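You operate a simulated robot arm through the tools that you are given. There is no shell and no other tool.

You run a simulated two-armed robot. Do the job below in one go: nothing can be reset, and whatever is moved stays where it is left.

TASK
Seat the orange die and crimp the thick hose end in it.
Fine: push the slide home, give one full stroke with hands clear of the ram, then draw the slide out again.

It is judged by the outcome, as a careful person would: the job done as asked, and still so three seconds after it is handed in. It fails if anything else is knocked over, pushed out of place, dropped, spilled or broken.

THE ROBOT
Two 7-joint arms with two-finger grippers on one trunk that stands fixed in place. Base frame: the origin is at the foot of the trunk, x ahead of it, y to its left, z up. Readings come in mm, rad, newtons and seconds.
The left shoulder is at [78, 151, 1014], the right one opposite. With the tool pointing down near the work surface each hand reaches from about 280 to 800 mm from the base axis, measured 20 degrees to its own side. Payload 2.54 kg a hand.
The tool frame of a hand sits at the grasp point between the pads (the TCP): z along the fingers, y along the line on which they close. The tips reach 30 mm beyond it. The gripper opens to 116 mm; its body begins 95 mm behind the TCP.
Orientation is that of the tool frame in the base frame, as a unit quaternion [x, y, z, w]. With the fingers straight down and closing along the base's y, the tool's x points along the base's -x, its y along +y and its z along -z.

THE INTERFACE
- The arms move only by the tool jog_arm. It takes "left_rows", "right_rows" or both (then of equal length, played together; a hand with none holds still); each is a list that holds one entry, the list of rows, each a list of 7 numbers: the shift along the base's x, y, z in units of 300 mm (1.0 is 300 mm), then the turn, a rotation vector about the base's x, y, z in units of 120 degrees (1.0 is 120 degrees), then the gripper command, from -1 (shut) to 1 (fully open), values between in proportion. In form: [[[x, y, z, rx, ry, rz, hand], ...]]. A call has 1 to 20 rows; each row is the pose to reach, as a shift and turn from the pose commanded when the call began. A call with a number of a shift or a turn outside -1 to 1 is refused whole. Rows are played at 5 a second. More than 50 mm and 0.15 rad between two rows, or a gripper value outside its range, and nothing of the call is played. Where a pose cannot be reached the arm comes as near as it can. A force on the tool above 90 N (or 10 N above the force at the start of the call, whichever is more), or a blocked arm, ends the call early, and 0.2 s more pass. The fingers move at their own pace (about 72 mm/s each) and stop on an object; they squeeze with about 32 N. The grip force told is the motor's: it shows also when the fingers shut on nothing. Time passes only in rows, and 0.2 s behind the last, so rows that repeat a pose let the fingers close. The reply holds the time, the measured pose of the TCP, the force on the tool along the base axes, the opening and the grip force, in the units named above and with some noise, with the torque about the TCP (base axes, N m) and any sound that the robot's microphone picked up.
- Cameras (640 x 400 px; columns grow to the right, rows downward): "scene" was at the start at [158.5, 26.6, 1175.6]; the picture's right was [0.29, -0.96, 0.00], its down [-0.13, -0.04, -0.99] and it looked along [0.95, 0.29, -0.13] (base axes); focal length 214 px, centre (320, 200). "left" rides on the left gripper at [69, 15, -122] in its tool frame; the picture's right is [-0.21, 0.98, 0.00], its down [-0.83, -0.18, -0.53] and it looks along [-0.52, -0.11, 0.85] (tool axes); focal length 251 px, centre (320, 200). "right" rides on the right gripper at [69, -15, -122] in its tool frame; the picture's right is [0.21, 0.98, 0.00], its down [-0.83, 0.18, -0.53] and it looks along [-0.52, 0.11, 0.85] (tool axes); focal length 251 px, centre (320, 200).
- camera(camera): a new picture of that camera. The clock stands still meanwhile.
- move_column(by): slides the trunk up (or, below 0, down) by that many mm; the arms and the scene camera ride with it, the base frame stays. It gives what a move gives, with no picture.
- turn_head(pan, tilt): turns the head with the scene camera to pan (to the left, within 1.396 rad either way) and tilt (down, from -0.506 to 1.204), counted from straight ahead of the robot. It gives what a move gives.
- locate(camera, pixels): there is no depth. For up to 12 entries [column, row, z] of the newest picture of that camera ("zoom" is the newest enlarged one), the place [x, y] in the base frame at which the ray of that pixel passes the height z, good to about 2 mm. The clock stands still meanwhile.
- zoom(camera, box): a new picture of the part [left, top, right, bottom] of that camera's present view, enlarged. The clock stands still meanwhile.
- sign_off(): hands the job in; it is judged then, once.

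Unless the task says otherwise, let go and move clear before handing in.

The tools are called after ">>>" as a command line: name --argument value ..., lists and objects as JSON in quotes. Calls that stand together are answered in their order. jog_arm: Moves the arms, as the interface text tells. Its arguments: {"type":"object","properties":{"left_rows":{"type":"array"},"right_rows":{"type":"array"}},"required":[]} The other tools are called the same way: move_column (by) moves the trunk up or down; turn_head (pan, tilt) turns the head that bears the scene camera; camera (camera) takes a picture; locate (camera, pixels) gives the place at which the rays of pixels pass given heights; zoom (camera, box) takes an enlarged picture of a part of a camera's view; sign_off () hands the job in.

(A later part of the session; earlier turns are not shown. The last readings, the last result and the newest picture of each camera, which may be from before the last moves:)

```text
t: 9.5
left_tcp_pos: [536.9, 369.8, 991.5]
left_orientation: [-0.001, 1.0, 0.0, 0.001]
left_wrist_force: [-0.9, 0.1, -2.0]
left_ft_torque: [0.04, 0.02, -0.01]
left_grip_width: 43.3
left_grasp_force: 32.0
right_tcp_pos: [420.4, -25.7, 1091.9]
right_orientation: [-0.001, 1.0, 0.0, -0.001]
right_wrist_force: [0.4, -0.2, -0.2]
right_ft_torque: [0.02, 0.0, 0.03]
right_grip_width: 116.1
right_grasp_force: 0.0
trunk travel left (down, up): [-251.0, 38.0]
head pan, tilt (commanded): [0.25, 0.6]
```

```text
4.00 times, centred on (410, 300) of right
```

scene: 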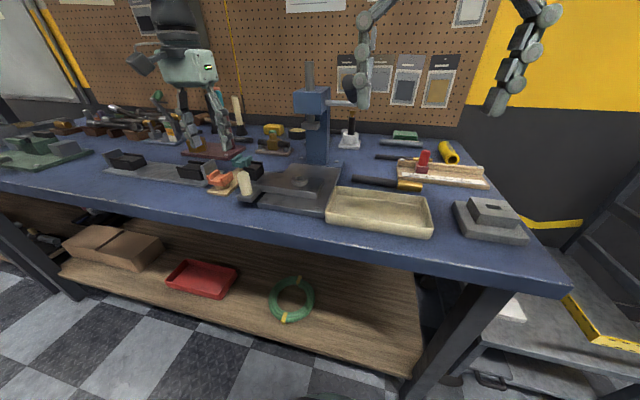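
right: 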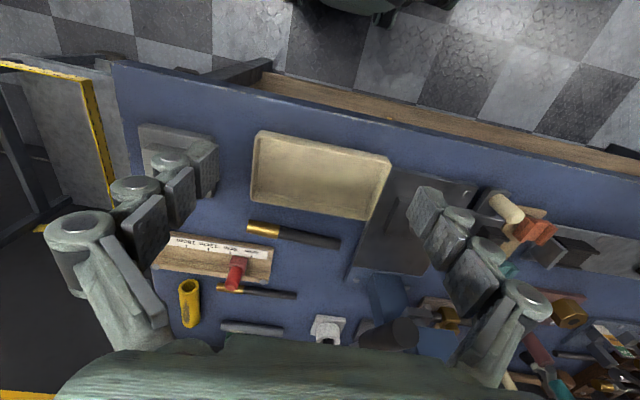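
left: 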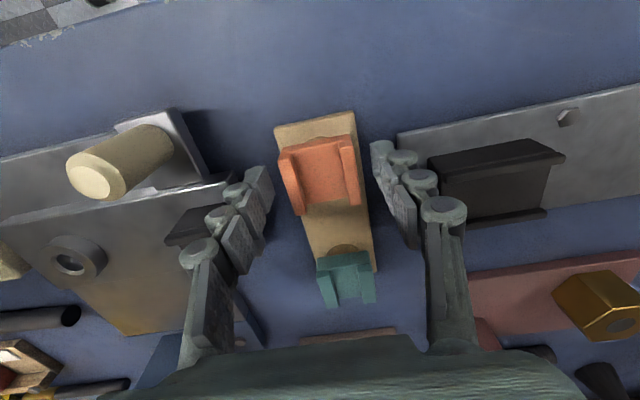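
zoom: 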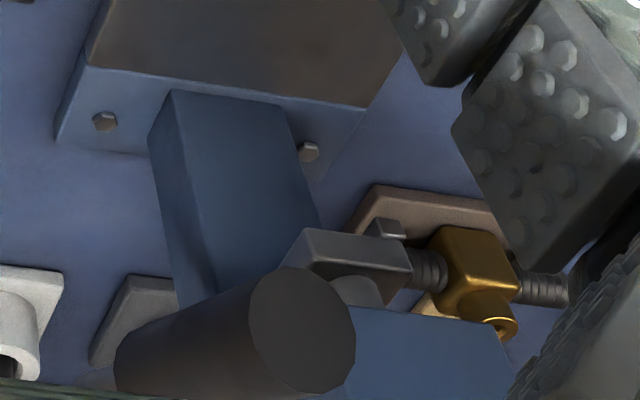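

The head's lower front edge is at about (636, 141–205, 1020), so a hand turned −90° at x 565 should clear it. I'll raise the die, carry it above the ring seat while turning −90°, and then check the clearance.

>>> jog_arm --left_rows '[[[0.0, 0.0, 0.05, 0, 0, 0, -1], [0.0, -0.01, 0.1, 0, 0, -0.06, -1], [0.008, -0.06, 0.1, 0, 0, -0.12, -1], [0.016, -0.12, 0.1, 0, 0, -0.18, -1], [0.024, -0.18, 0.1, 0, 0, -0.24, -1], [0.032, -0.24, 0.1, 0, 0, -0.3, -1], [0.04, -0.3, 0.1, 0, 0, -0.36, -1], [0.048, -0.36, 0.1, 0, 0, -0.42, -1], [0.056, -0.42, 0.1, 0, 0, -0.48, -1], [0.064, -0.48, 0.1, 0, 0, -0.54, -1], [0.072, -0.54, 0.1, 0, 0, -0.6, -1], [0.08, -0.6, 0.1, 0, 0, -0.66, -1], [0.086, -0.652, 0.1, 0, 0, -0.71, -1], [0.086, -0.652, 0.1, 0, 0, -0.75, -1], [0.086, -0.652, 0.1, 0, 0, -0.75, -1]]]'

>>> camera --camera "left"

>>> camera --camera "scene"

>>> zoom --camera "scene" --box '[240, 60, 368, 200]'

```text
t: 12.7
left_tcp_pos: [352.2, 74.2, 1024.9]
left_orientation: [0.681, 0.732, 0.009, 0.005]
left_wrist_force: [0.2, -0.6, -0.2]
left_ft_torque: [0.01, 0.01, 0.02]
left_grip_width: 43.5
left_grasp_force: 32.0
left hand out of reach, approached as far as the arm can: row 6, 7, 8, 9, 10, 11, 12, 13, 14, 15
right_tcp_pos: [420.8, -26.6, 1092.1]
right_orientation: [-0.001, 1.0, 0.0, 0.0]
right_wrist_force: [-0.5, -0.4, 1.0]
right_ft_torque: [-0.02, 0.04, 0.02]
right_grip_width: 116.1
right_grasp_force: 0.1
trunk travel left (down, up): [-251.0, 38.0]
head pan, tilt (commanded): [0.25, 0.6]
```

```text
taken
```

left: 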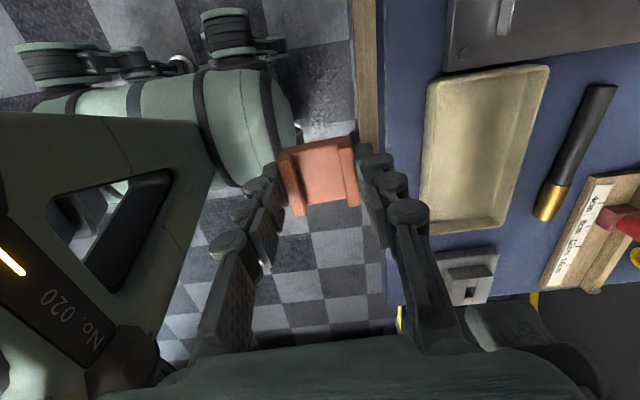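

```text
taken
```

scene: 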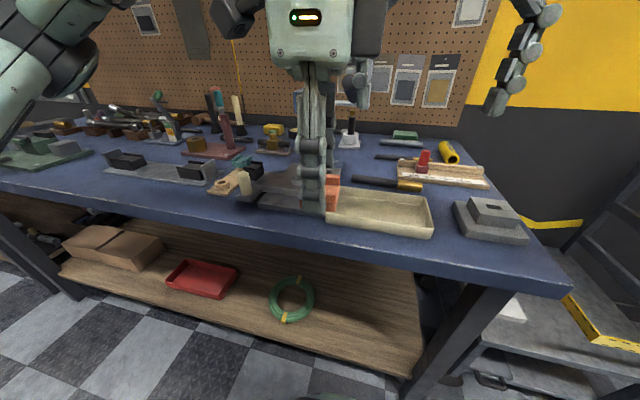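

```text
2.86 times, centred on (304, 130) of scene
```

zoom: 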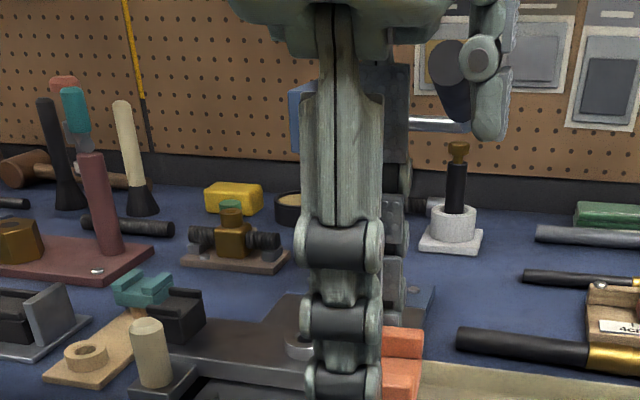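

The −90° turn was out of the left wrist's reach, and the arm drifted to (352,74,1025), still holding the die. I'll move the right hand away to the right first, then retrace the left hand carefully.

>>> jog_arm --right_rows '[[[0, -0.12, 0.0, 0, 0, 0, 1], [0, -0.25, 0.0, 0, 0, 0, 1], [0, -0.4, 0.0, 0, 0, 0, 1], [0, -0.5, 0.0, 0, 0, 0, 1]]]'

>>> camera --camera "right"

```text
t: 13.7
left_tcp_pos: [354.6, 74.3, 1026.0]
left_orientation: [0.68, 0.733, 0.008, 0.004]
left_wrist_force: [0.2, 0.6, -1.5]
left_ft_torque: [-0.01, 0.01, -0.03]
left_grip_width: 43.3
left_grasp_force: 32.6
right_tcp_pos: [418.2, -177.8, 1089.7]
right_orientation: [-0.001, 1.0, 0.0, -0.001]
right_wrist_force: [0.3, 0.0, 0.3]
right_ft_torque: [0.02, -0.01, 0.02]
right_grip_width: 116.0
right_grasp_force: 0.0
trunk travel left (down, up): [-251.0, 38.0]
head pan, tilt (commanded): [0.25, 0.6]
```

```text
taken
```

right: 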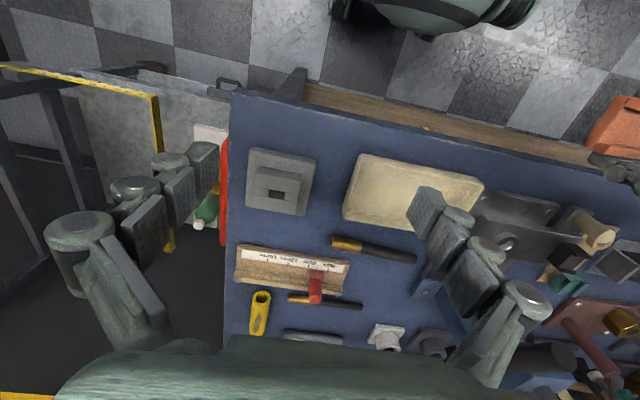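

The right hand is clear. I'll make a small test move with the left, turning back slightly and shifting in +y, to see which pose the rows count from.

>>> jog_arm --left_rows '[[[0, 0.06, 0.02, 0, 0, 0.05, -1], [0, 0.06, 0.02, 0, 0, 0.05, -1]]]'

```text
t: 14.3
left_tcp_pos: [352.7, 90.3, 1032.7]
left_orientation: [0.641, 0.768, 0.009, 0.003]
left_wrist_force: [-0.6, -0.6, 0.1]
left_ft_torque: [-0.02, 0.02, -0.01]
left_grip_width: 42.8
left_grasp_force: 31.8
right_tcp_pos: [418.4, -177.6, 1090.8]
right_orientation: [-0.001, 1.0, 0.0, 0.0]
right_wrist_force: [-0.5, -0.5, -1.1]
right_ft_torque: [0.02, -0.01, -0.01]
right_grip_width: 115.9
right_grasp_force: 0.0
trunk travel left (down, up): [-251.0, 38.0]
head pan, tilt (commanded): [0.25, 0.6]
```

The rows count from the actual pose, so recovery is simple. I'll bring the left hand back to yaw 0 at about (430,225), well above everything.

>>> jog_arm --left_rows '[[[0.02, 0.045, 0, 0, 0, 0.066, -1], [0.05, 0.09, 0, 0, 0, 0.132, -1], [0.08, 0.135, 0, 0, 0, 0.199, -1], [0.11, 0.18, 0, 0, 0, 0.265, -1], [0.14, 0.225, 0, 0, 0, 0.332, -1], [0.17, 0.27, 0, 0, 0, 0.398, -1], [0.2, 0.315, 0, 0, 0, 0.465, -1], [0.23, 0.36, 0, 0, 0, 0.531, -1], [0.26, 0.405, 0, 0, 0, 0.598, -1], [0.26, 0.45, 0, 0, 0, 0.664, -1], [0.26, 0.45, 0, 0, 0, 0.664, -1]]]'

>>> camera --camera "left"

```text
t: 16.7
left_tcp_pos: [431.8, 223.2, 1038.7]
left_orientation: [-0.001, 1.0, 0.009, -0.003]
left_wrist_force: [0.0, -0.7, -0.6]
left_ft_torque: [-0.02, 0.01, 0.0]
left_grip_width: 42.9
left_grasp_force: 32.3
right_tcp_pos: [420.1, -177.3, 1090.7]
right_orientation: [0.0, 1.0, 0.0, 0.0]
right_wrist_force: [0.7, -0.1, -0.2]
right_ft_torque: [0.01, -0.01, 0.02]
right_grip_width: 116.2
right_grasp_force: 0.0
trunk travel left (down, up): [-251.0, 38.0]
head pan, tilt (commanded): [0.25, 0.6]
```

```text
taken
```

left: 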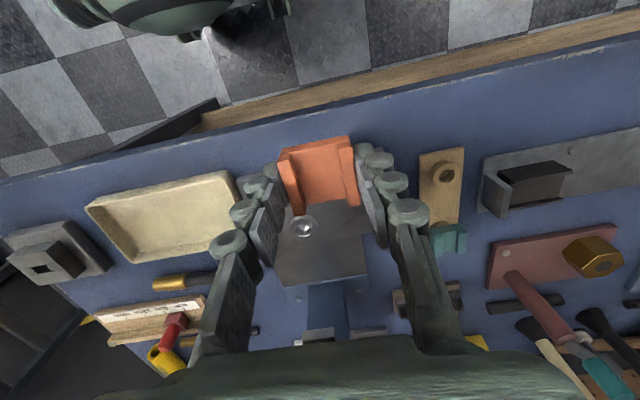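

The left hand is back at yaw 0 with the die secure. I'll try the opposite turn (+yaw) in place, a few steps at first.

>>> jog_arm --left_rows '[[[0, 0, 0, 0, 0, 0.065, -1], [0, 0, 0, 0, 0, 0.13, -1], [0, 0, 0, 0, 0, 0.195, -1], [0, 0, 0, 0, 0, 0.26, -1], [0, 0, 0, 0, 0, 0.325, -1], [0, 0, 0, 0, 0, 0.375, -1]]]'

```text
t: 18.1
left_tcp_pos: [431.2, 222.6, 1038.1]
left_orientation: [-0.384, 0.923, 0.008, -0.007]
left_wrist_force: [0.2, -0.1, 0.1]
left_ft_torque: [0.03, 0.02, -0.01]
left_grip_width: 43.1
left_grasp_force: 32.2
right_tcp_pos: [418.7, -177.9, 1091.9]
right_orientation: [0.001, 1.0, 0.001, 0.001]
right_wrist_force: [0.7, 0.1, -0.3]
right_ft_torque: [0.0, 0.02, -0.01]
right_grip_width: 115.9
right_grasp_force: 0.0
trunk travel left (down, up): [-251.0, 38.0]
head pan, tilt (commanded): [0.25, 0.6]
```

+45° was reached cleanly, so I'll continue to +90°.

>>> jog_arm --left_rows '[[[0, 0, 0, 0, 0, 0.065, -1], [0, 0, 0, 0, 0, 0.13, -1], [0, 0, 0, 0, 0, 0.195, -1], [0, 0, 0, 0, 0, 0.26, -1], [0, 0, 0, 0, 0, 0.325, -1], [0, 0, 0, 0, 0, 0.37, -1], [0, 0, 0, 0, 0, 0.37, -1]]]'

>>> camera --camera "scene"

>>> camera --camera "left"

```text
t: 19.7
left_tcp_pos: [431.4, 222.4, 1036.7]
left_orientation: [-0.705, 0.71, 0.004, -0.009]
left_wrist_force: [-0.7, 0.1, -1.6]
left_ft_torque: [-0.01, 0.02, -0.01]
left_grip_width: 43.4
left_grasp_force: 32.0
right_tcp_pos: [419.5, -177.2, 1090.3]
right_orientation: [0.0, 1.0, 0.001, 0.0]
right_wrist_force: [1.0, 0.5, 0.8]
right_ft_torque: [0.01, 0.02, 0.05]
right_grip_width: 115.9
right_grasp_force: 0.1
trunk travel left (down, up): [-251.0, 38.0]
head pan, tilt (commanded): [0.25, 0.6]
```

```text
taken
```

scene: 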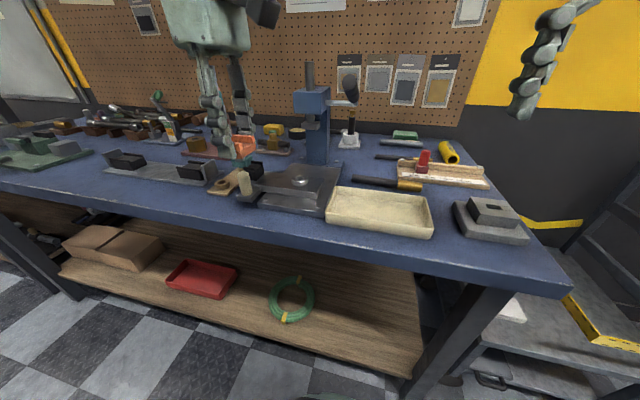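

```text
taken
```

left: 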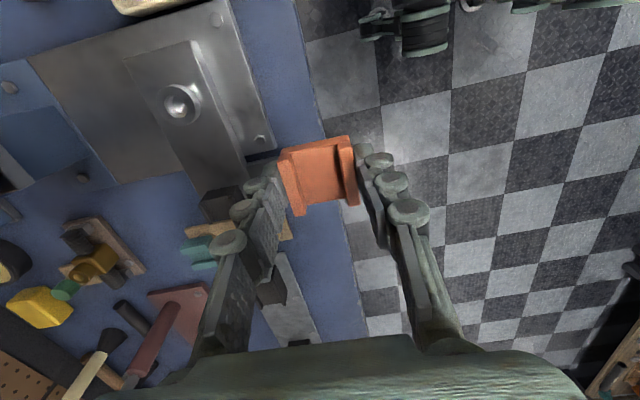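

The +90° turn works at (431,222) and the ring is visible at left (181,102). I'll locate the ring from this view and then approach its hover point.

>>> zoom --camera "left" --box '[130, 65, 226, 145]'

>>> locate --camera "left" --pixels '[[181, 103, 896], [162, 103, 896], [200, 103, 896], [181, 85, 896], [181, 121, 896]]'

```text
5.00 times, centred on (178, 105) of left
```

zoom: 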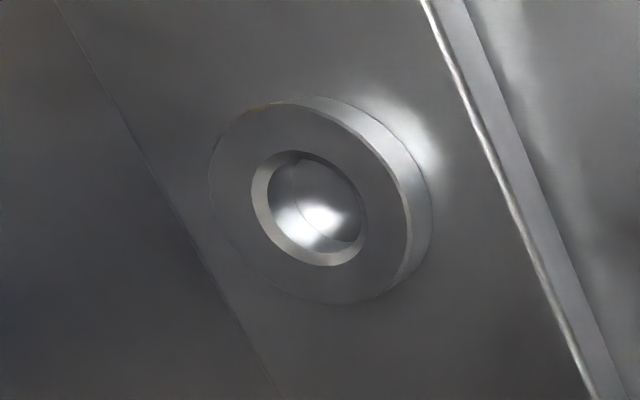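

```text
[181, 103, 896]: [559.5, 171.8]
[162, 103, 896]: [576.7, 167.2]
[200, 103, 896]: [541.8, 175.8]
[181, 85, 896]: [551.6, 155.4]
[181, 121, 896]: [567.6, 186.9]
```

The ring centre is confirmed at about (565,173), and its hole of about 18–21 mm is chamfered. I'll move toward the hover point in two parts and correct the slight tilt.

>>> jog_arm --left_rows '[[[0.1, -0.04, 0, 0.0034, -0.0088, 0.0034, -1], [0.2, -0.08, 0, 0.0034, -0.0088, 0.0034, -1], [0.3, -0.12, 0, 0.0034, -0.0088, 0.0034, -1], [0.3, -0.12, 0, 0.0034, -0.0088, 0.0034, -1]]]'

>>> camera --camera "scene"

>>> zoom --camera "scene" --box '[220, 50, 380, 200]'

```text
t: 20.7
left_tcp_pos: [521.3, 184.9, 1037.0]
left_orientation: [-0.706, 0.709, 0.001, 0.001]
left_wrist_force: [0.0, -0.1, -1.0]
left_ft_torque: [0.01, -0.05, 0.0]
left_grip_width: 43.2
left_grasp_force: 32.2
right_tcp_pos: [420.7, -177.2, 1090.7]
right_orientation: [0.0, 1.0, 0.001, 0.0]
right_wrist_force: [0.0, -0.5, 0.2]
right_ft_torque: [-0.01, -0.03, 0.0]
right_grip_width: 116.2
right_grasp_force: 0.0
trunk travel left (down, up): [-251.0, 38.0]
head pan, tilt (commanded): [0.25, 0.6]
```

```text
taken
```

scene: 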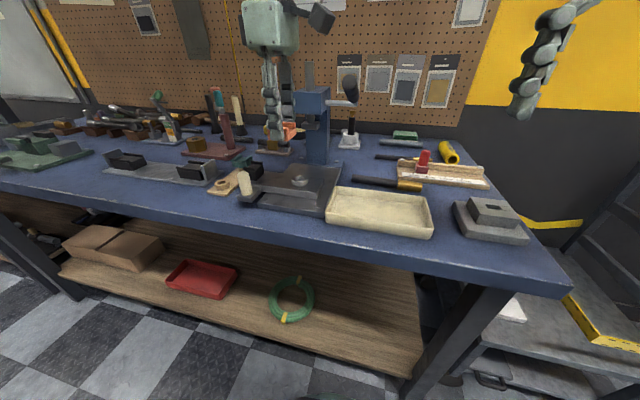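

```text
2.67 times, centred on (300, 125) of scene
```

zoom: 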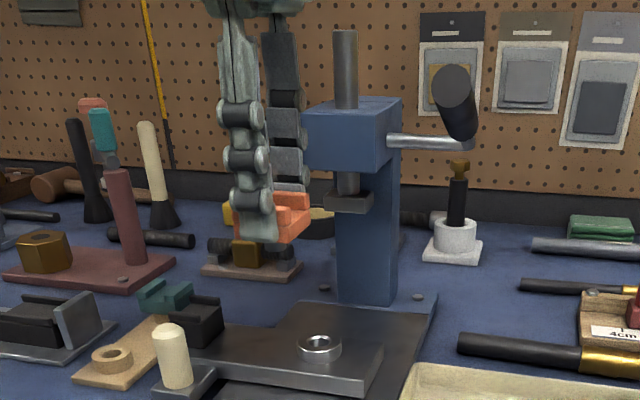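

The hand sits clear so far. A black camera box on the hand's −y side may come close to the lever grip when lowered, so I'll look at it closely.

>>> zoom --camera "scene" --box '[230, 0, 370, 110]'

>>> camera --camera "right"

>>> camera --camera "left"

```text
3.64 times, centred on (300, 55) of scene
```

zoom: 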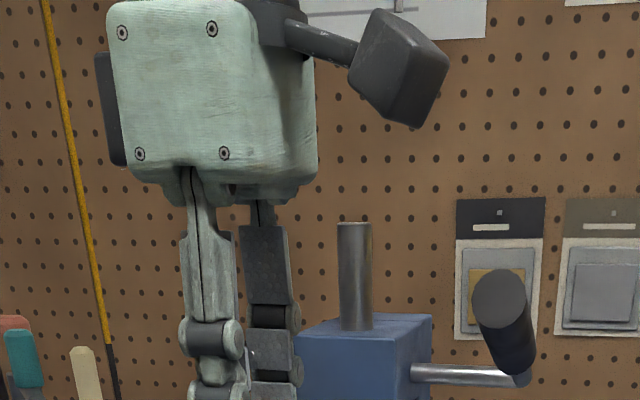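

```text
taken
```

right: 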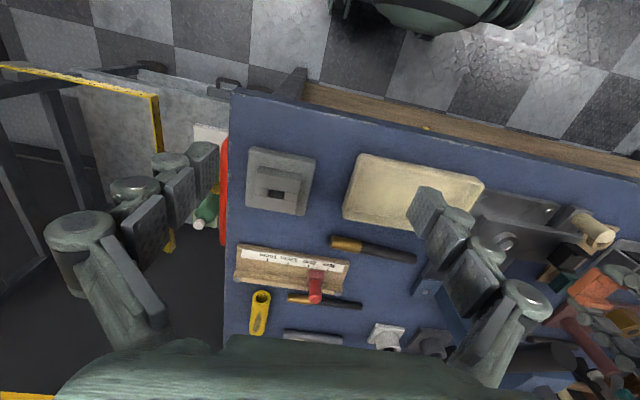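

```text
taken
```

left: 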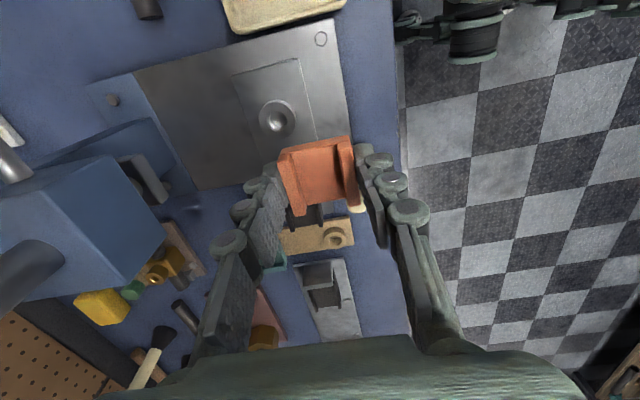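

At yaw 90 the camera box, about 35 mm deep, would come close to the lever grip, so I won't lower there. Instead I'll insert the die at yaw 60°, where the camera stays well clear. Then I'll regrip it by its ends and turn it the last 30°. First I'll move to the hover point at yaw 60.

>>> jog_arm --left_rows '[[[0.036, -0.011, 0, 0, 0, -0.062, -1], [0.072, -0.022, 0, 0, 0, -0.124, -1], [0.108, -0.033, -0.02, 0, 0, -0.186, -1], [0.144, -0.043, -0.067, 0, 0, -0.247, -1], [0.144, -0.043, -0.067, 0, 0, -0.247, -1]]]'

>>> camera --camera "left"

>>> camera --camera "scene"

>>> zoom --camera "scene" --box '[240, 30, 380, 200]'

```text
t: 21.9
left_tcp_pos: [565.2, 173.4, 1017.2]
left_orientation: [-0.5, 0.866, 0.001, 0.001]
left_wrist_force: [0.7, 0.2, -0.8]
left_ft_torque: [0.04, -0.02, 0.0]
left_grip_width: 43.3
left_grasp_force: 31.8
right_tcp_pos: [418.5, -177.9, 1089.3]
right_orientation: [-0.001, 1.0, 0.0, 0.001]
right_wrist_force: [-0.9, 0.2, -0.8]
right_ft_torque: [0.01, 0.01, 0.0]
right_grip_width: 116.1
right_grasp_force: 0.1
trunk travel left (down, up): [-251.0, 38.0]
head pan, tilt (commanded): [0.25, 0.6]
```

```text
taken
```

left: 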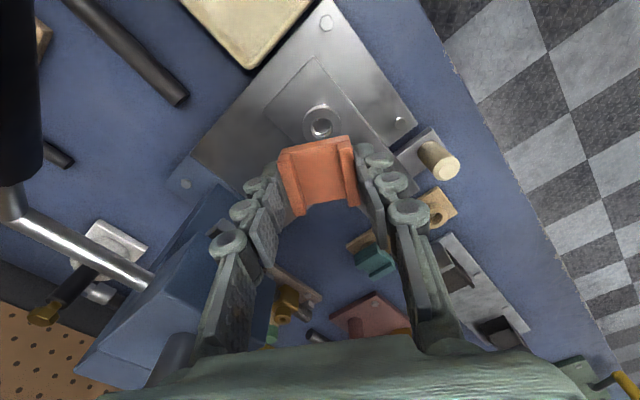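

```text
taken
```

scene: 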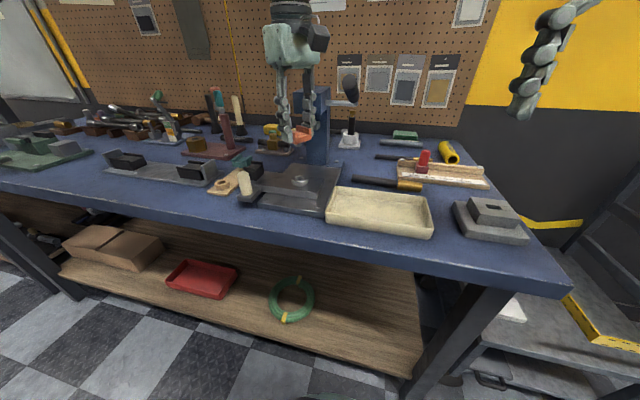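

```text
2.35 times, centred on (310, 115) of scene
```

zoom: 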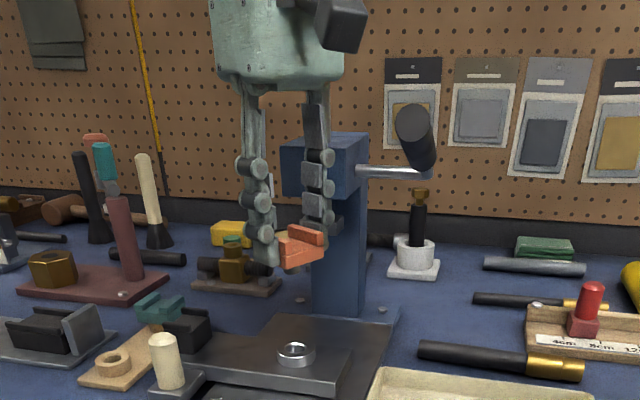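

At the hover point everything is clear, with the orange die at scene zoom (300,245) above the ring. I'll locate the ring and die in the left view to check the alignment.

>>> zoom --camera "left" --box '[270, 90, 370, 220]'

>>> zoom --camera "left" --box '[291, 95, 355, 135]'

```text
3.08 times, centred on (320, 155) of left
```

zoom: 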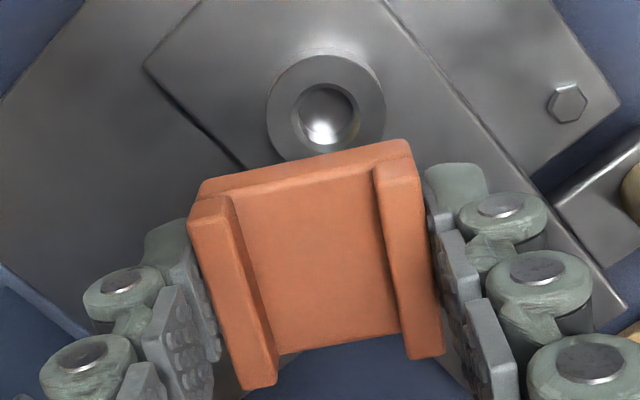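

```text
10.00 times, centred on (323, 115) of left
```

zoom: 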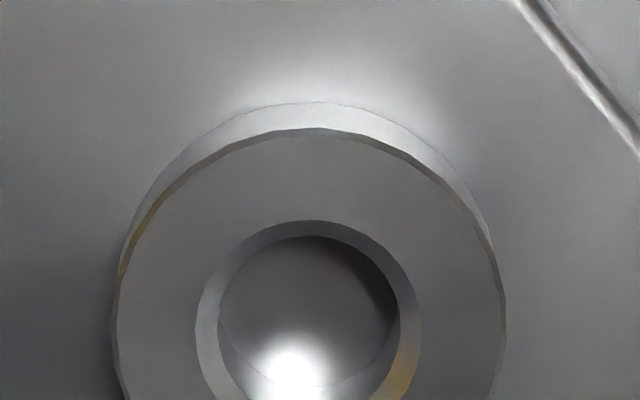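

>>> locate --camera "left" --pixels '[[321.9, 127.7, 896], [320.6, 183.2, 1007], [302.5, 129.7, 896], [341.4, 129.7, 896]]'

```text
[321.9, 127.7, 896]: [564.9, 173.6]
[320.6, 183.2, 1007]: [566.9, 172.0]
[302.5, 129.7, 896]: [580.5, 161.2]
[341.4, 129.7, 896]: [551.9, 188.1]
```

The ring is at (564.9,173.6). The die sits about 2 mm off in x and 1 mm in y relative to it, so I'll correct by (−1.9,−1.2) mm and lower to about z 952, just above the peg's entry.

>>> jog_arm --left_rows '[[[-0.0063, -0.004, -0.05, 0, 0, 0, -1], [-0.0063, -0.004, -0.1, 0, 0, 0, -1], [-0.0063, -0.004, -0.16, 0, 0, 0, -1], [-0.0063, -0.004, -0.217, 0, 0, 0, -1], [-0.0063, -0.004, -0.217, 0, 0, 0, -1]]]'

>>> camera --camera "left"

>>> zoom --camera "left" --box '[240, 110, 400, 250]'

>>> zoom --camera "scene" --box '[255, 130, 351, 200]'

```text
t: 23.1
left_tcp_pos: [562.7, 172.6, 952.4]
left_orientation: [-0.501, 0.866, 0.001, 0.0]
left_wrist_force: [-0.3, 0.3, -0.5]
left_ft_torque: [0.02, 0.0, -0.02]
left_grip_width: 43.0
left_grasp_force: 32.3
right_tcp_pos: [418.8, -176.3, 1090.0]
right_orientation: [0.0, 1.0, 0.0, 0.0]
right_wrist_force: [0.0, 0.1, -0.7]
right_ft_torque: [0.05, 0.0, 0.03]
right_grip_width: 115.8
right_grasp_force: 0.1
trunk travel left (down, up): [-251.0, 38.0]
head pan, tilt (commanded): [0.25, 0.6]
```

```text
taken
```

left: 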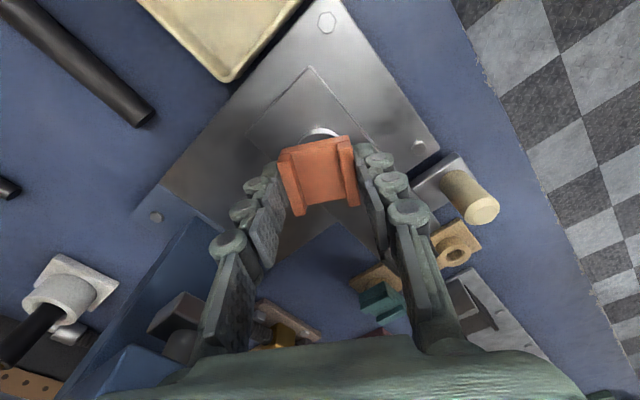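

```text
2.86 times, centred on (320, 180) of left
```

zoom: 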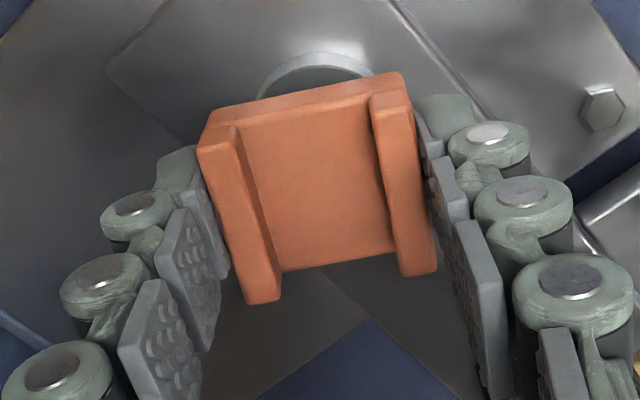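

```text
5.71 times, centred on (303, 165) of scene
```

zoom: 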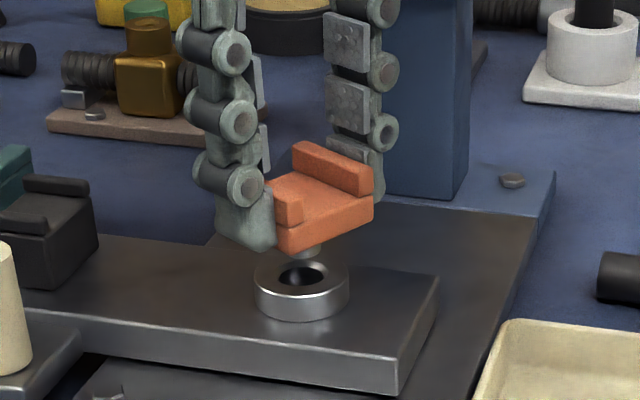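

The peg hangs just above the hole and looks narrower than it. I'll zoom in more to compare their centres.

>>> zoom --camera "scene" --box '[284, 160, 316, 190]'

>>> camera --camera "right"

>>> zoom --camera "right" --box '[440, 200, 640, 330]'

```text
13.33 times, centred on (300, 175) of scene
```

zoom: 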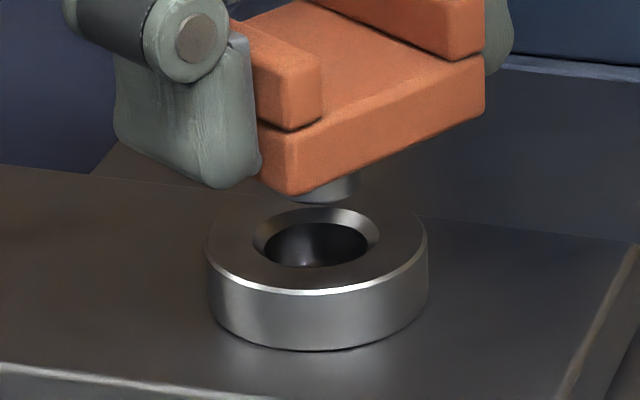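

```text
taken
```

right: 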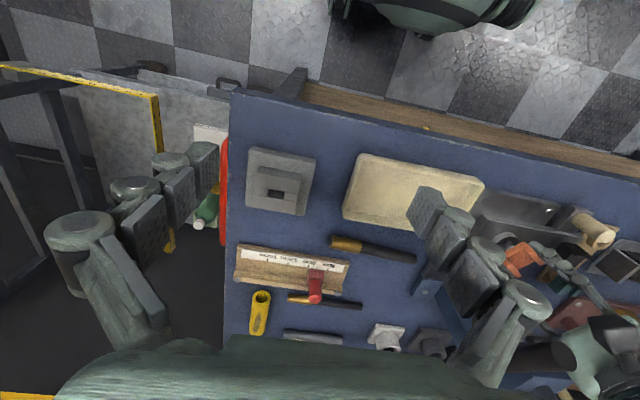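

```text
3.08 times, centred on (540, 265) of right
```

zoom: 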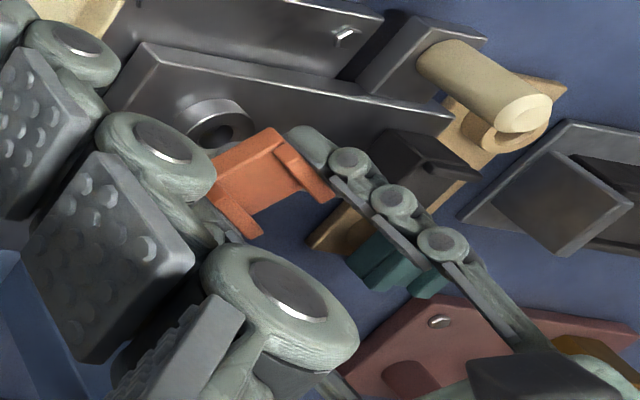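

The peg is about 12 mm in a hole of about 17 mm and lines up to within about 1 mm. I'll nudge +0.7 mm in y and lower gently, watching the force.

>>> jog_arm --left_rows '[[[0, 0.0023, -0.01, 0, 0, 0, -1], [0, 0.0023, -0.02, 0, 0, 0, -1], [0, 0.0023, -0.03, 0, 0, 0, -1], [0, 0.0023, -0.04, 0, 0, 0, -1], [0, 0.0023, -0.05, 0, 0, 0, -1]]]'

>>> zoom --camera "scene" --box '[284, 160, 316, 190]'

```text
t: 24.3
left_tcp_pos: [563.7, 174.2, 937.6]
left_orientation: [-0.501, 0.866, 0.001, 0.001]
left_wrist_force: [0.8, 0.1, -2.1]
left_ft_torque: [0.0, -0.03, 0.01]
left_grip_width: 43.1
left_grasp_force: 31.7
right_tcp_pos: [418.5, -177.5, 1089.5]
right_orientation: [0.0, 1.0, 0.0, 0.001]
right_wrist_force: [0.5, -0.6, 0.1]
right_ft_torque: [-0.02, -0.01, 0.0]
right_grip_width: 115.8
right_grasp_force: 0.1
trunk travel left (down, up): [-251.0, 38.0]
head pan, tilt (commanded): [0.25, 0.6]
```

```text
13.33 times, centred on (300, 175) of scene
```

zoom: 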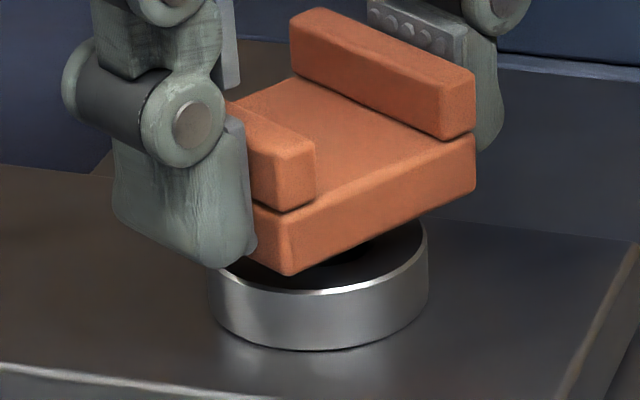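

The peg is entering with no contact force. I'll continue down in small steps.

>>> jog_arm --left_rows '[[[0, 0, -0.007, 0, 0, 0, -1], [0, 0, -0.014, 0, 0, 0, -1], [0, 0, -0.02, 0, 0, 0, -1]]]'

>>> zoom --camera "scene" --box '[284, 160, 316, 190]'

```text
t: 25.1
left_tcp_pos: [563.7, 172.7, 930.9]
left_orientation: [-0.501, 0.865, 0.001, 0.001]
left_wrist_force: [1.2, 0.5, -0.7]
left_ft_torque: [-0.03, -0.02, 0.01]
left_grip_width: 43.2
left_grasp_force: 31.8
right_tcp_pos: [418.4, -177.7, 1089.3]
right_orientation: [-0.001, 1.0, 0.0, 0.0]
right_wrist_force: [-0.6, -0.5, -0.4]
right_ft_torque: [-0.01, 0.01, 0.02]
right_grip_width: 116.2
right_grasp_force: 0.0
trunk travel left (down, up): [-251.0, 38.0]
head pan, tilt (commanded): [0.25, 0.6]
```

```text
13.33 times, centred on (300, 175) of scene
```

zoom: 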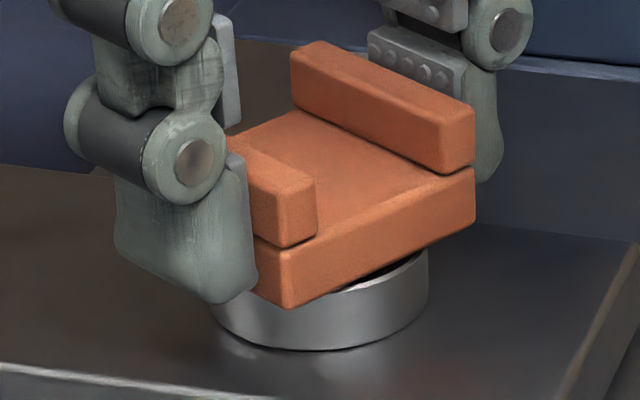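

There is still a small gap under the slab and no contact, so I'll go down another 4 mm.

>>> jog_arm --left_rows '[[[0, 0, -0.005, 0, 0, 0, -1], [0, 0, -0.01, 0, 0, 0, -1], [0, 0, -0.014, 0, 0, 0, -1]]]'

>>> zoom --camera "scene" --box '[284, 160, 316, 190]'

```text
t: 25.9
left_tcp_pos: [563.0, 173.7, 930.2]
left_orientation: [-0.502, 0.865, -0.001, 0.003]
left_wrist_force: [0.1, 2.6, 17.2]
left_ft_torque: [0.17, 0.23, -0.02]
left_grip_width: 42.9
left_grasp_force: 31.6
right_tcp_pos: [418.8, -177.5, 1090.9]
right_orientation: [0.0, 1.0, 0.0, 0.001]
right_wrist_force: [0.3, -0.5, 0.8]
right_ft_torque: [0.01, 0.03, -0.01]
right_grip_width: 116.1
right_grasp_force: 0.0
trunk travel left (down, up): [-251.0, 38.0]
head pan, tilt (commanded): [0.25, 0.6]
```

```text
13.33 times, centred on (300, 175) of scene
```

zoom: 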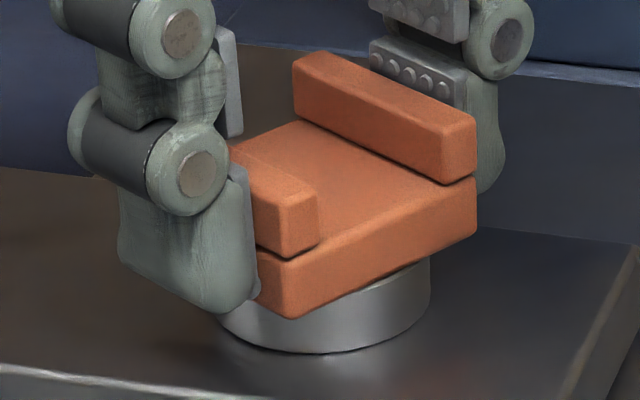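

The die contacted with 17 N upward and its slab now sits flush on the ring. I'll ease the load, open the fingers moderately and check it stays.

>>> jog_arm --left_rows '[[[0, 0, 0.006, 0, 0, 0, -1], [0, 0, 0.006, 0, 0, 0, -0.2], [0, 0, 0.006, 0, 0, 0, 0], [0, 0, 0.006, 0, 0, 0, 0.14], [0, 0, 0.006, 0, 0, 0, 0.14]]]'

>>> zoom --camera "scene" --box '[275, 150, 325, 195]'

>>> camera --camera "left"

```text
t: 27.1
left_tcp_pos: [563.7, 173.5, 929.1]
left_orientation: [-0.501, 0.865, 0.001, 0.001]
left_wrist_force: [0.0, -0.4, 0.0]
left_ft_torque: [-0.02, -0.03, 0.01]
left_grip_width: 66.1
left_grasp_force: 0.0
right_tcp_pos: [419.4, -176.8, 1089.2]
right_orientation: [0.0, 1.0, 0.0, 0.0]
right_wrist_force: [0.3, 0.2, 0.3]
right_ft_torque: [0.01, 0.02, 0.01]
right_grip_width: 115.8
right_grasp_force: 0.1
trunk travel left (down, up): [-251.0, 38.0]
head pan, tilt (commanded): [0.25, 0.6]
```

```text
8.89 times, centred on (300, 172) of scene
```

zoom: 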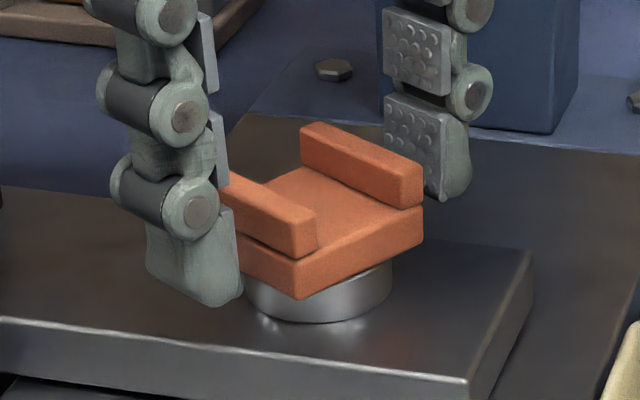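

```text
taken
```

left: 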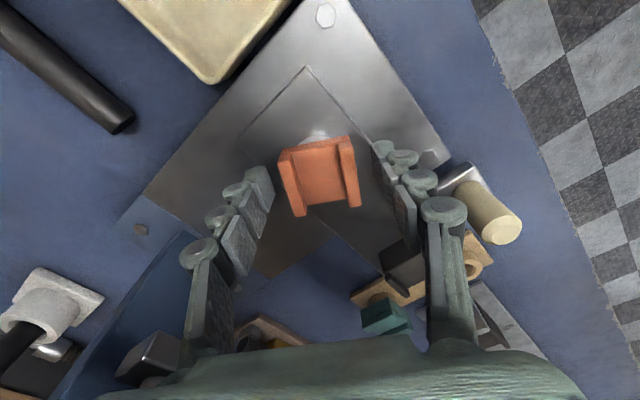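

The die is seated on the ring at about 60° and stable. I'll raise the hand and turn back to yaw 0 for now.

>>> jog_arm --left_rows '[[[0, 0, 0.05, 0, 0, 0, 0.14], [0, 0, 0.13, 0, 0, 0, 0.14], [0, 0, 0.24, 0, 0, 0, 0.14], [0, 0, 0.24, 0, 0, -0.06, 0.14], [0, 0, 0.24, 0, 0, -0.12, 0.14], [0, 0, 0.24, 0, 0, -0.18, 0.14], [0, 0, 0.24, 0, 0, -0.24, 0.14], [0, 0, 0.24, 0, 0, -0.3, 0.14], [0, 0, 0.24, 0, 0, -0.36, 0.14], [0, 0, 0.24, 0, 0, -0.42, 0.14], [0, 0, 0.24, 0, 0, -0.5, 0.14], [0, 0, 0.24, 0, 0, -0.5, 0.14]]]'

>>> camera --camera "left"

>>> zoom --camera "scene" --box '[275, 150, 325, 195]'

```text
refused: row 11 steps farther than a row can; nothing moved
```

```text
taken
```

left: 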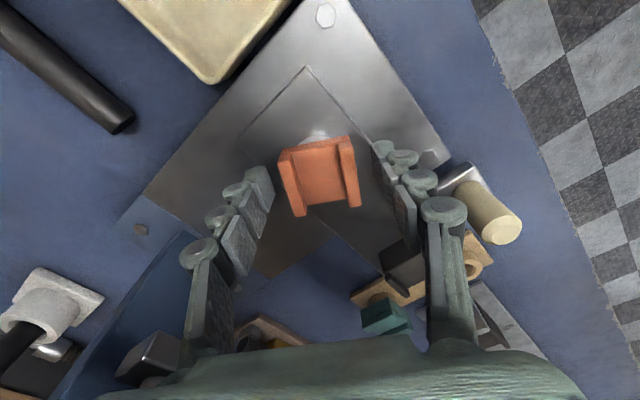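

```text
8.89 times, centred on (300, 172) of scene
```

zoom: 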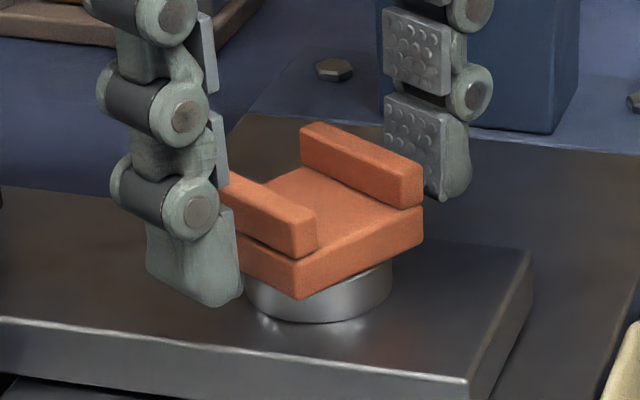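

The call was refused because one row turned too far, and nothing moved. I'll resend it with smaller turn steps.

>>> jog_arm --left_rows '[[[0, 0, 0.05, 0, 0, 0, 0.14], [0, 0, 0.13, 0, 0, 0, 0.14], [0, 0, 0.24, 0, 0, 0, 0.14], [0, 0, 0.24, 0, 0, -0.06, 0.14], [0, 0, 0.24, 0, 0, -0.12, 0.14], [0, 0, 0.24, 0, 0, -0.18, 0.14], [0, 0, 0.24, 0, 0, -0.24, 0.14], [0, 0, 0.24, 0, 0, -0.3, 0.14], [0, 0, 0.24, 0, 0, -0.36, 0.14], [0, 0, 0.24, 0, 0, -0.42, 0.14], [0, 0, 0.24, 0, 0, -0.47, 0.14], [0, 0, 0.24, 0, 0, -0.5, 0.14], [0, 0, 0.24, 0, 0, -0.5, 0.14]]]'

>>> camera --camera "left"

>>> zoom --camera "scene" --box '[275, 150, 325, 195]'

```text
t: 29.9
left_tcp_pos: [564.2, 173.6, 1000.8]
left_orientation: [-0.001, 1.0, 0.0, 0.001]
left_wrist_force: [0.6, 0.3, -0.2]
left_ft_torque: [-0.02, -0.05, -0.02]
left_grip_width: 66.0
left_grasp_force: 0.1
right_tcp_pos: [420.1, -177.2, 1089.7]
right_orientation: [0.0, 1.0, 0.0, 0.0]
right_wrist_force: [0.1, 0.4, -0.7]
right_ft_torque: [0.01, 0.0, 0.0]
right_grip_width: 116.1
right_grasp_force: 0.1
trunk travel left (down, up): [-251.0, 38.0]
head pan, tilt (commanded): [0.25, 0.6]
```

```text
taken
```

left: 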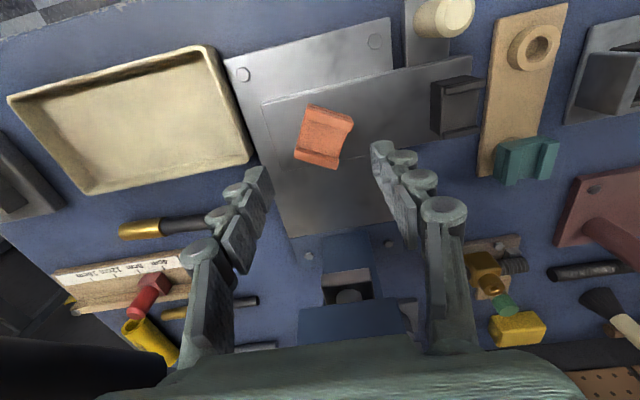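

```text
8.89 times, centred on (300, 172) of scene
```

zoom: 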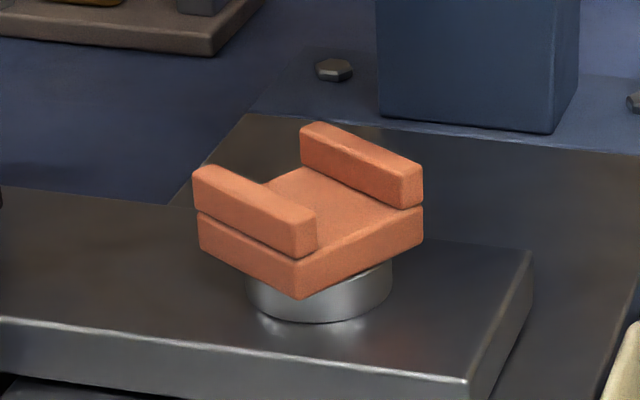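

The die rests on the ring at 60° and is stable. I'll test yaw −30° in small steps at this height.

>>> jog_arm --left_rows '[[[0, 0, 0, 0, 0, -0.04, 0.14], [0, 0, 0, 0, 0, -0.08, 0.14], [0, 0, 0, 0, 0, -0.12, 0.14]]]'

```text
t: 30.7
left_tcp_pos: [563.2, 172.6, 1001.7]
left_orientation: [0.126, 0.992, -0.001, 0.001]
left_wrist_force: [-0.4, -0.3, 0.0]
left_ft_torque: [0.0, 0.01, -0.01]
left_grip_width: 66.3
left_grasp_force: 0.0
right_tcp_pos: [419.7, -177.8, 1090.2]
right_orientation: [0.0, 1.0, 0.0, 0.0]
right_wrist_force: [0.1, -0.8, 0.1]
right_ft_torque: [0.01, 0.03, 0.01]
right_grip_width: 115.8
right_grasp_force: 0.0
trunk travel left (down, up): [-251.0, 38.0]
head pan, tilt (commanded): [0.25, 0.6]
```

>>> jog_arm --left_rows '[[[0, 0, 0, 0, 0, -0.04, 0.14], [0, 0, 0, 0, 0, -0.08, 0.14], [0, 0, 0, 0, 0, -0.13, 0.14], [0, 0, 0, 0, 0, -0.13, 0.14]]]'

>>> camera --camera "left"

>>> zoom --camera "left" --box '[250, 90, 410, 250]'

```text
t: 31.7
left_tcp_pos: [563.9, 173.7, 1001.4]
left_orientation: [0.258, 0.966, 0.0, 0.001]
left_wrist_force: [0.8, -0.5, -0.8]
left_ft_torque: [-0.01, -0.02, -0.01]
left_grip_width: 66.3
left_grasp_force: 0.1
right_tcp_pos: [419.3, -177.9, 1090.8]
right_orientation: [0.001, 1.0, 0.0, 0.0]
right_wrist_force: [0.3, 0.2, 0.2]
right_ft_torque: [0.01, 0.03, -0.03]
right_grip_width: 115.9
right_grasp_force: 0.1
trunk travel left (down, up): [-251.0, 38.0]
head pan, tilt (commanded): [0.25, 0.6]
```

```text
taken
```

left: 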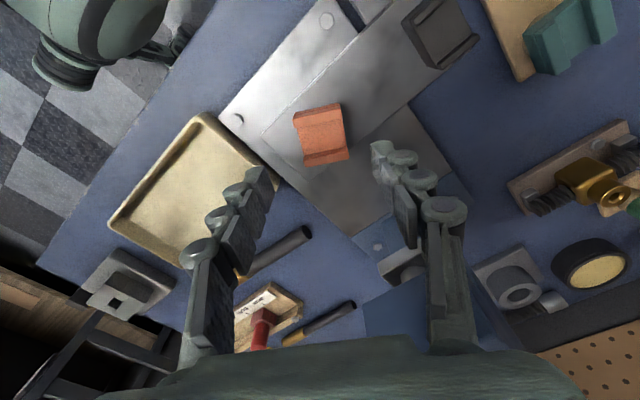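

```text
2.50 times, centred on (330, 170) of left
```

zoom: 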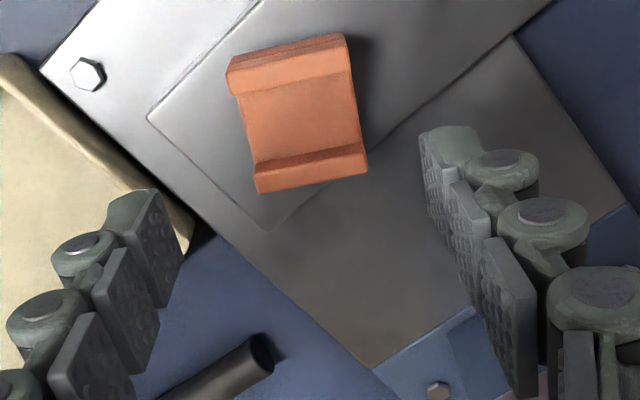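

Yaw −30° was reached and the die's faces now line up with the jaws. I'll locate the die in this view before lowering.

>>> zoom --camera "left" --box '[285, 95, 357, 175]'

>>> locate --camera "left" --pixels '[[321.2, 137.2, 919], [321.2, 137.2, 908]]'

```text
5.00 times, centred on (321, 135) of left
```

zoom: 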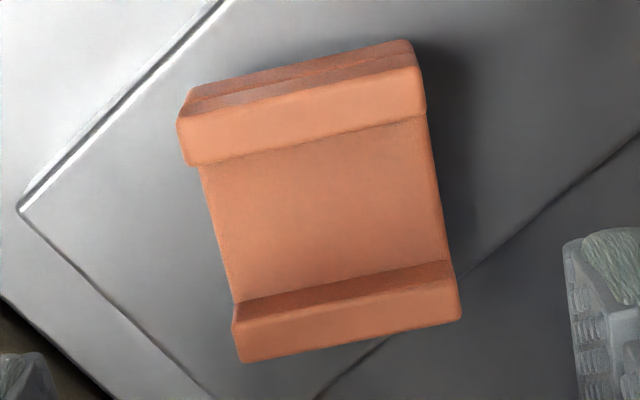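

```text
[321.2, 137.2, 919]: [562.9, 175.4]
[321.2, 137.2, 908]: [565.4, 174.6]
```

The die's centre is about 0.5 mm in −x and 2.3 mm in +y from the hand, within the peg's slack. I'll correct and lower around it.

>>> jog_arm --left_rows '[[[-0.0015, 0.007, -0.06, 0, 0, 0, 0.14], [-0.0015, 0.007, -0.12, 0, 0, 0, 0.14], [-0.0015, 0.007, -0.18, 0, 0, 0, 0.14], [-0.0015, 0.007, -0.236, 0, 0, 0, 0.14], [-0.0015, 0.007, -0.236, 0, 0, 0, 0.14]]]'

>>> camera --camera "left"

>>> zoom --camera "left" --box '[250, 110, 400, 250]'

>>> zoom --camera "scene" --box '[265, 140, 335, 195]'

```text
t: 32.9
left_tcp_pos: [562.9, 176.7, 929.7]
left_orientation: [0.258, 0.966, -0.001, 0.001]
left_wrist_force: [-1.1, -0.2, -0.3]
left_ft_torque: [-0.01, 0.0, 0.0]
left_grip_width: 66.1
left_grasp_force: 0.2
right_tcp_pos: [419.3, -176.6, 1091.4]
right_orientation: [0.0, 1.0, -0.001, 0.0]
right_wrist_force: [-0.1, -0.4, 0.0]
right_ft_torque: [0.01, 0.03, -0.03]
right_grip_width: 116.0
right_grasp_force: 0.1
trunk travel left (down, up): [-251.0, 38.0]
head pan, tilt (commanded): [0.25, 0.6]
```

```text
taken
```

left: 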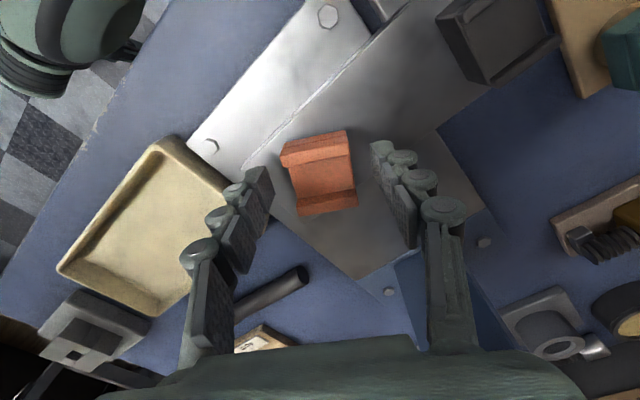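

```text
2.86 times, centred on (325, 180) of left
```

zoom: 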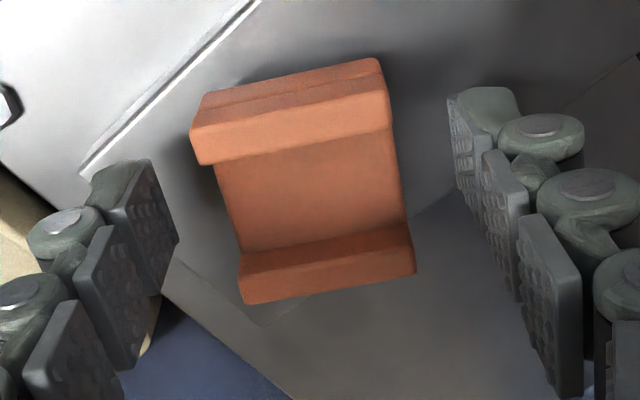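

```text
7.27 times, centred on (300, 168) of scene
```

zoom: 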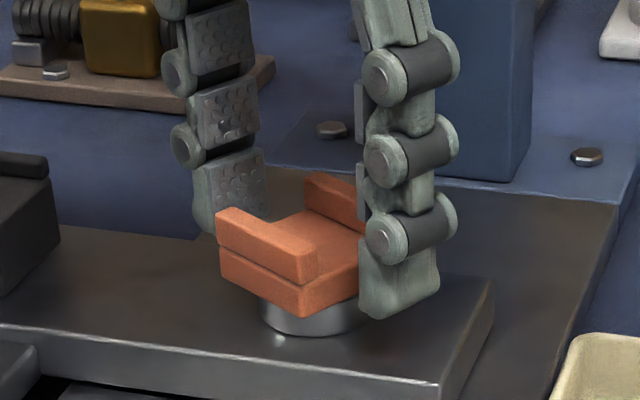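

The fingers straddle the die's channel ends. I'll close on it gently.

>>> jog_arm --left_rows '[[[0, 0, 0, 0, 0, 0, -0.1], [0, 0, 0, 0, 0, 0, -0.22], [0, 0, 0, 0, 0, 0, -0.32], [0, 0, 0, 0, 0, 0, -0.6], [0, 0, 0, 0, 0, 0, -1], [0, 0, 0, 0, 0, 0, -1]]]'

>>> zoom --camera "left" --box '[250, 110, 400, 250]'

>>> zoom --camera "scene" --box '[265, 140, 335, 195]'

```text
t: 34.3
left_tcp_pos: [563.8, 175.7, 929.3]
left_orientation: [0.259, 0.966, -0.001, 0.001]
left_wrist_force: [0.5, 0.6, 1.3]
left_ft_torque: [0.09, -0.02, 0.01]
left_grip_width: 38.7
left_grasp_force: 32.1
right_tcp_pos: [419.0, -178.5, 1091.5]
right_orientation: [0.0, 1.0, 0.0, 0.0]
right_wrist_force: [0.6, -0.4, 0.4]
right_ft_torque: [0.0, 0.01, -0.01]
right_grip_width: 115.9
right_grasp_force: 0.2
trunk travel left (down, up): [-251.0, 38.0]
head pan, tilt (commanded): [0.25, 0.6]
```

```text
2.86 times, centred on (325, 180) of left
```

zoom: 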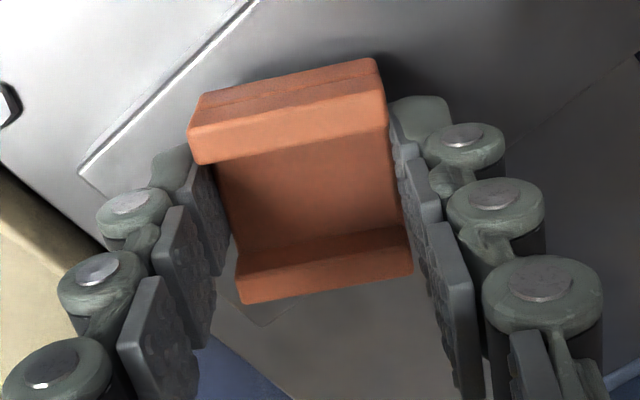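

```text
7.27 times, centred on (300, 168) of scene
```

zoom: 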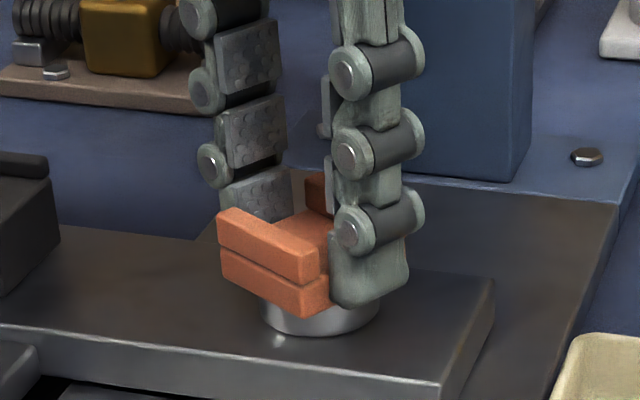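

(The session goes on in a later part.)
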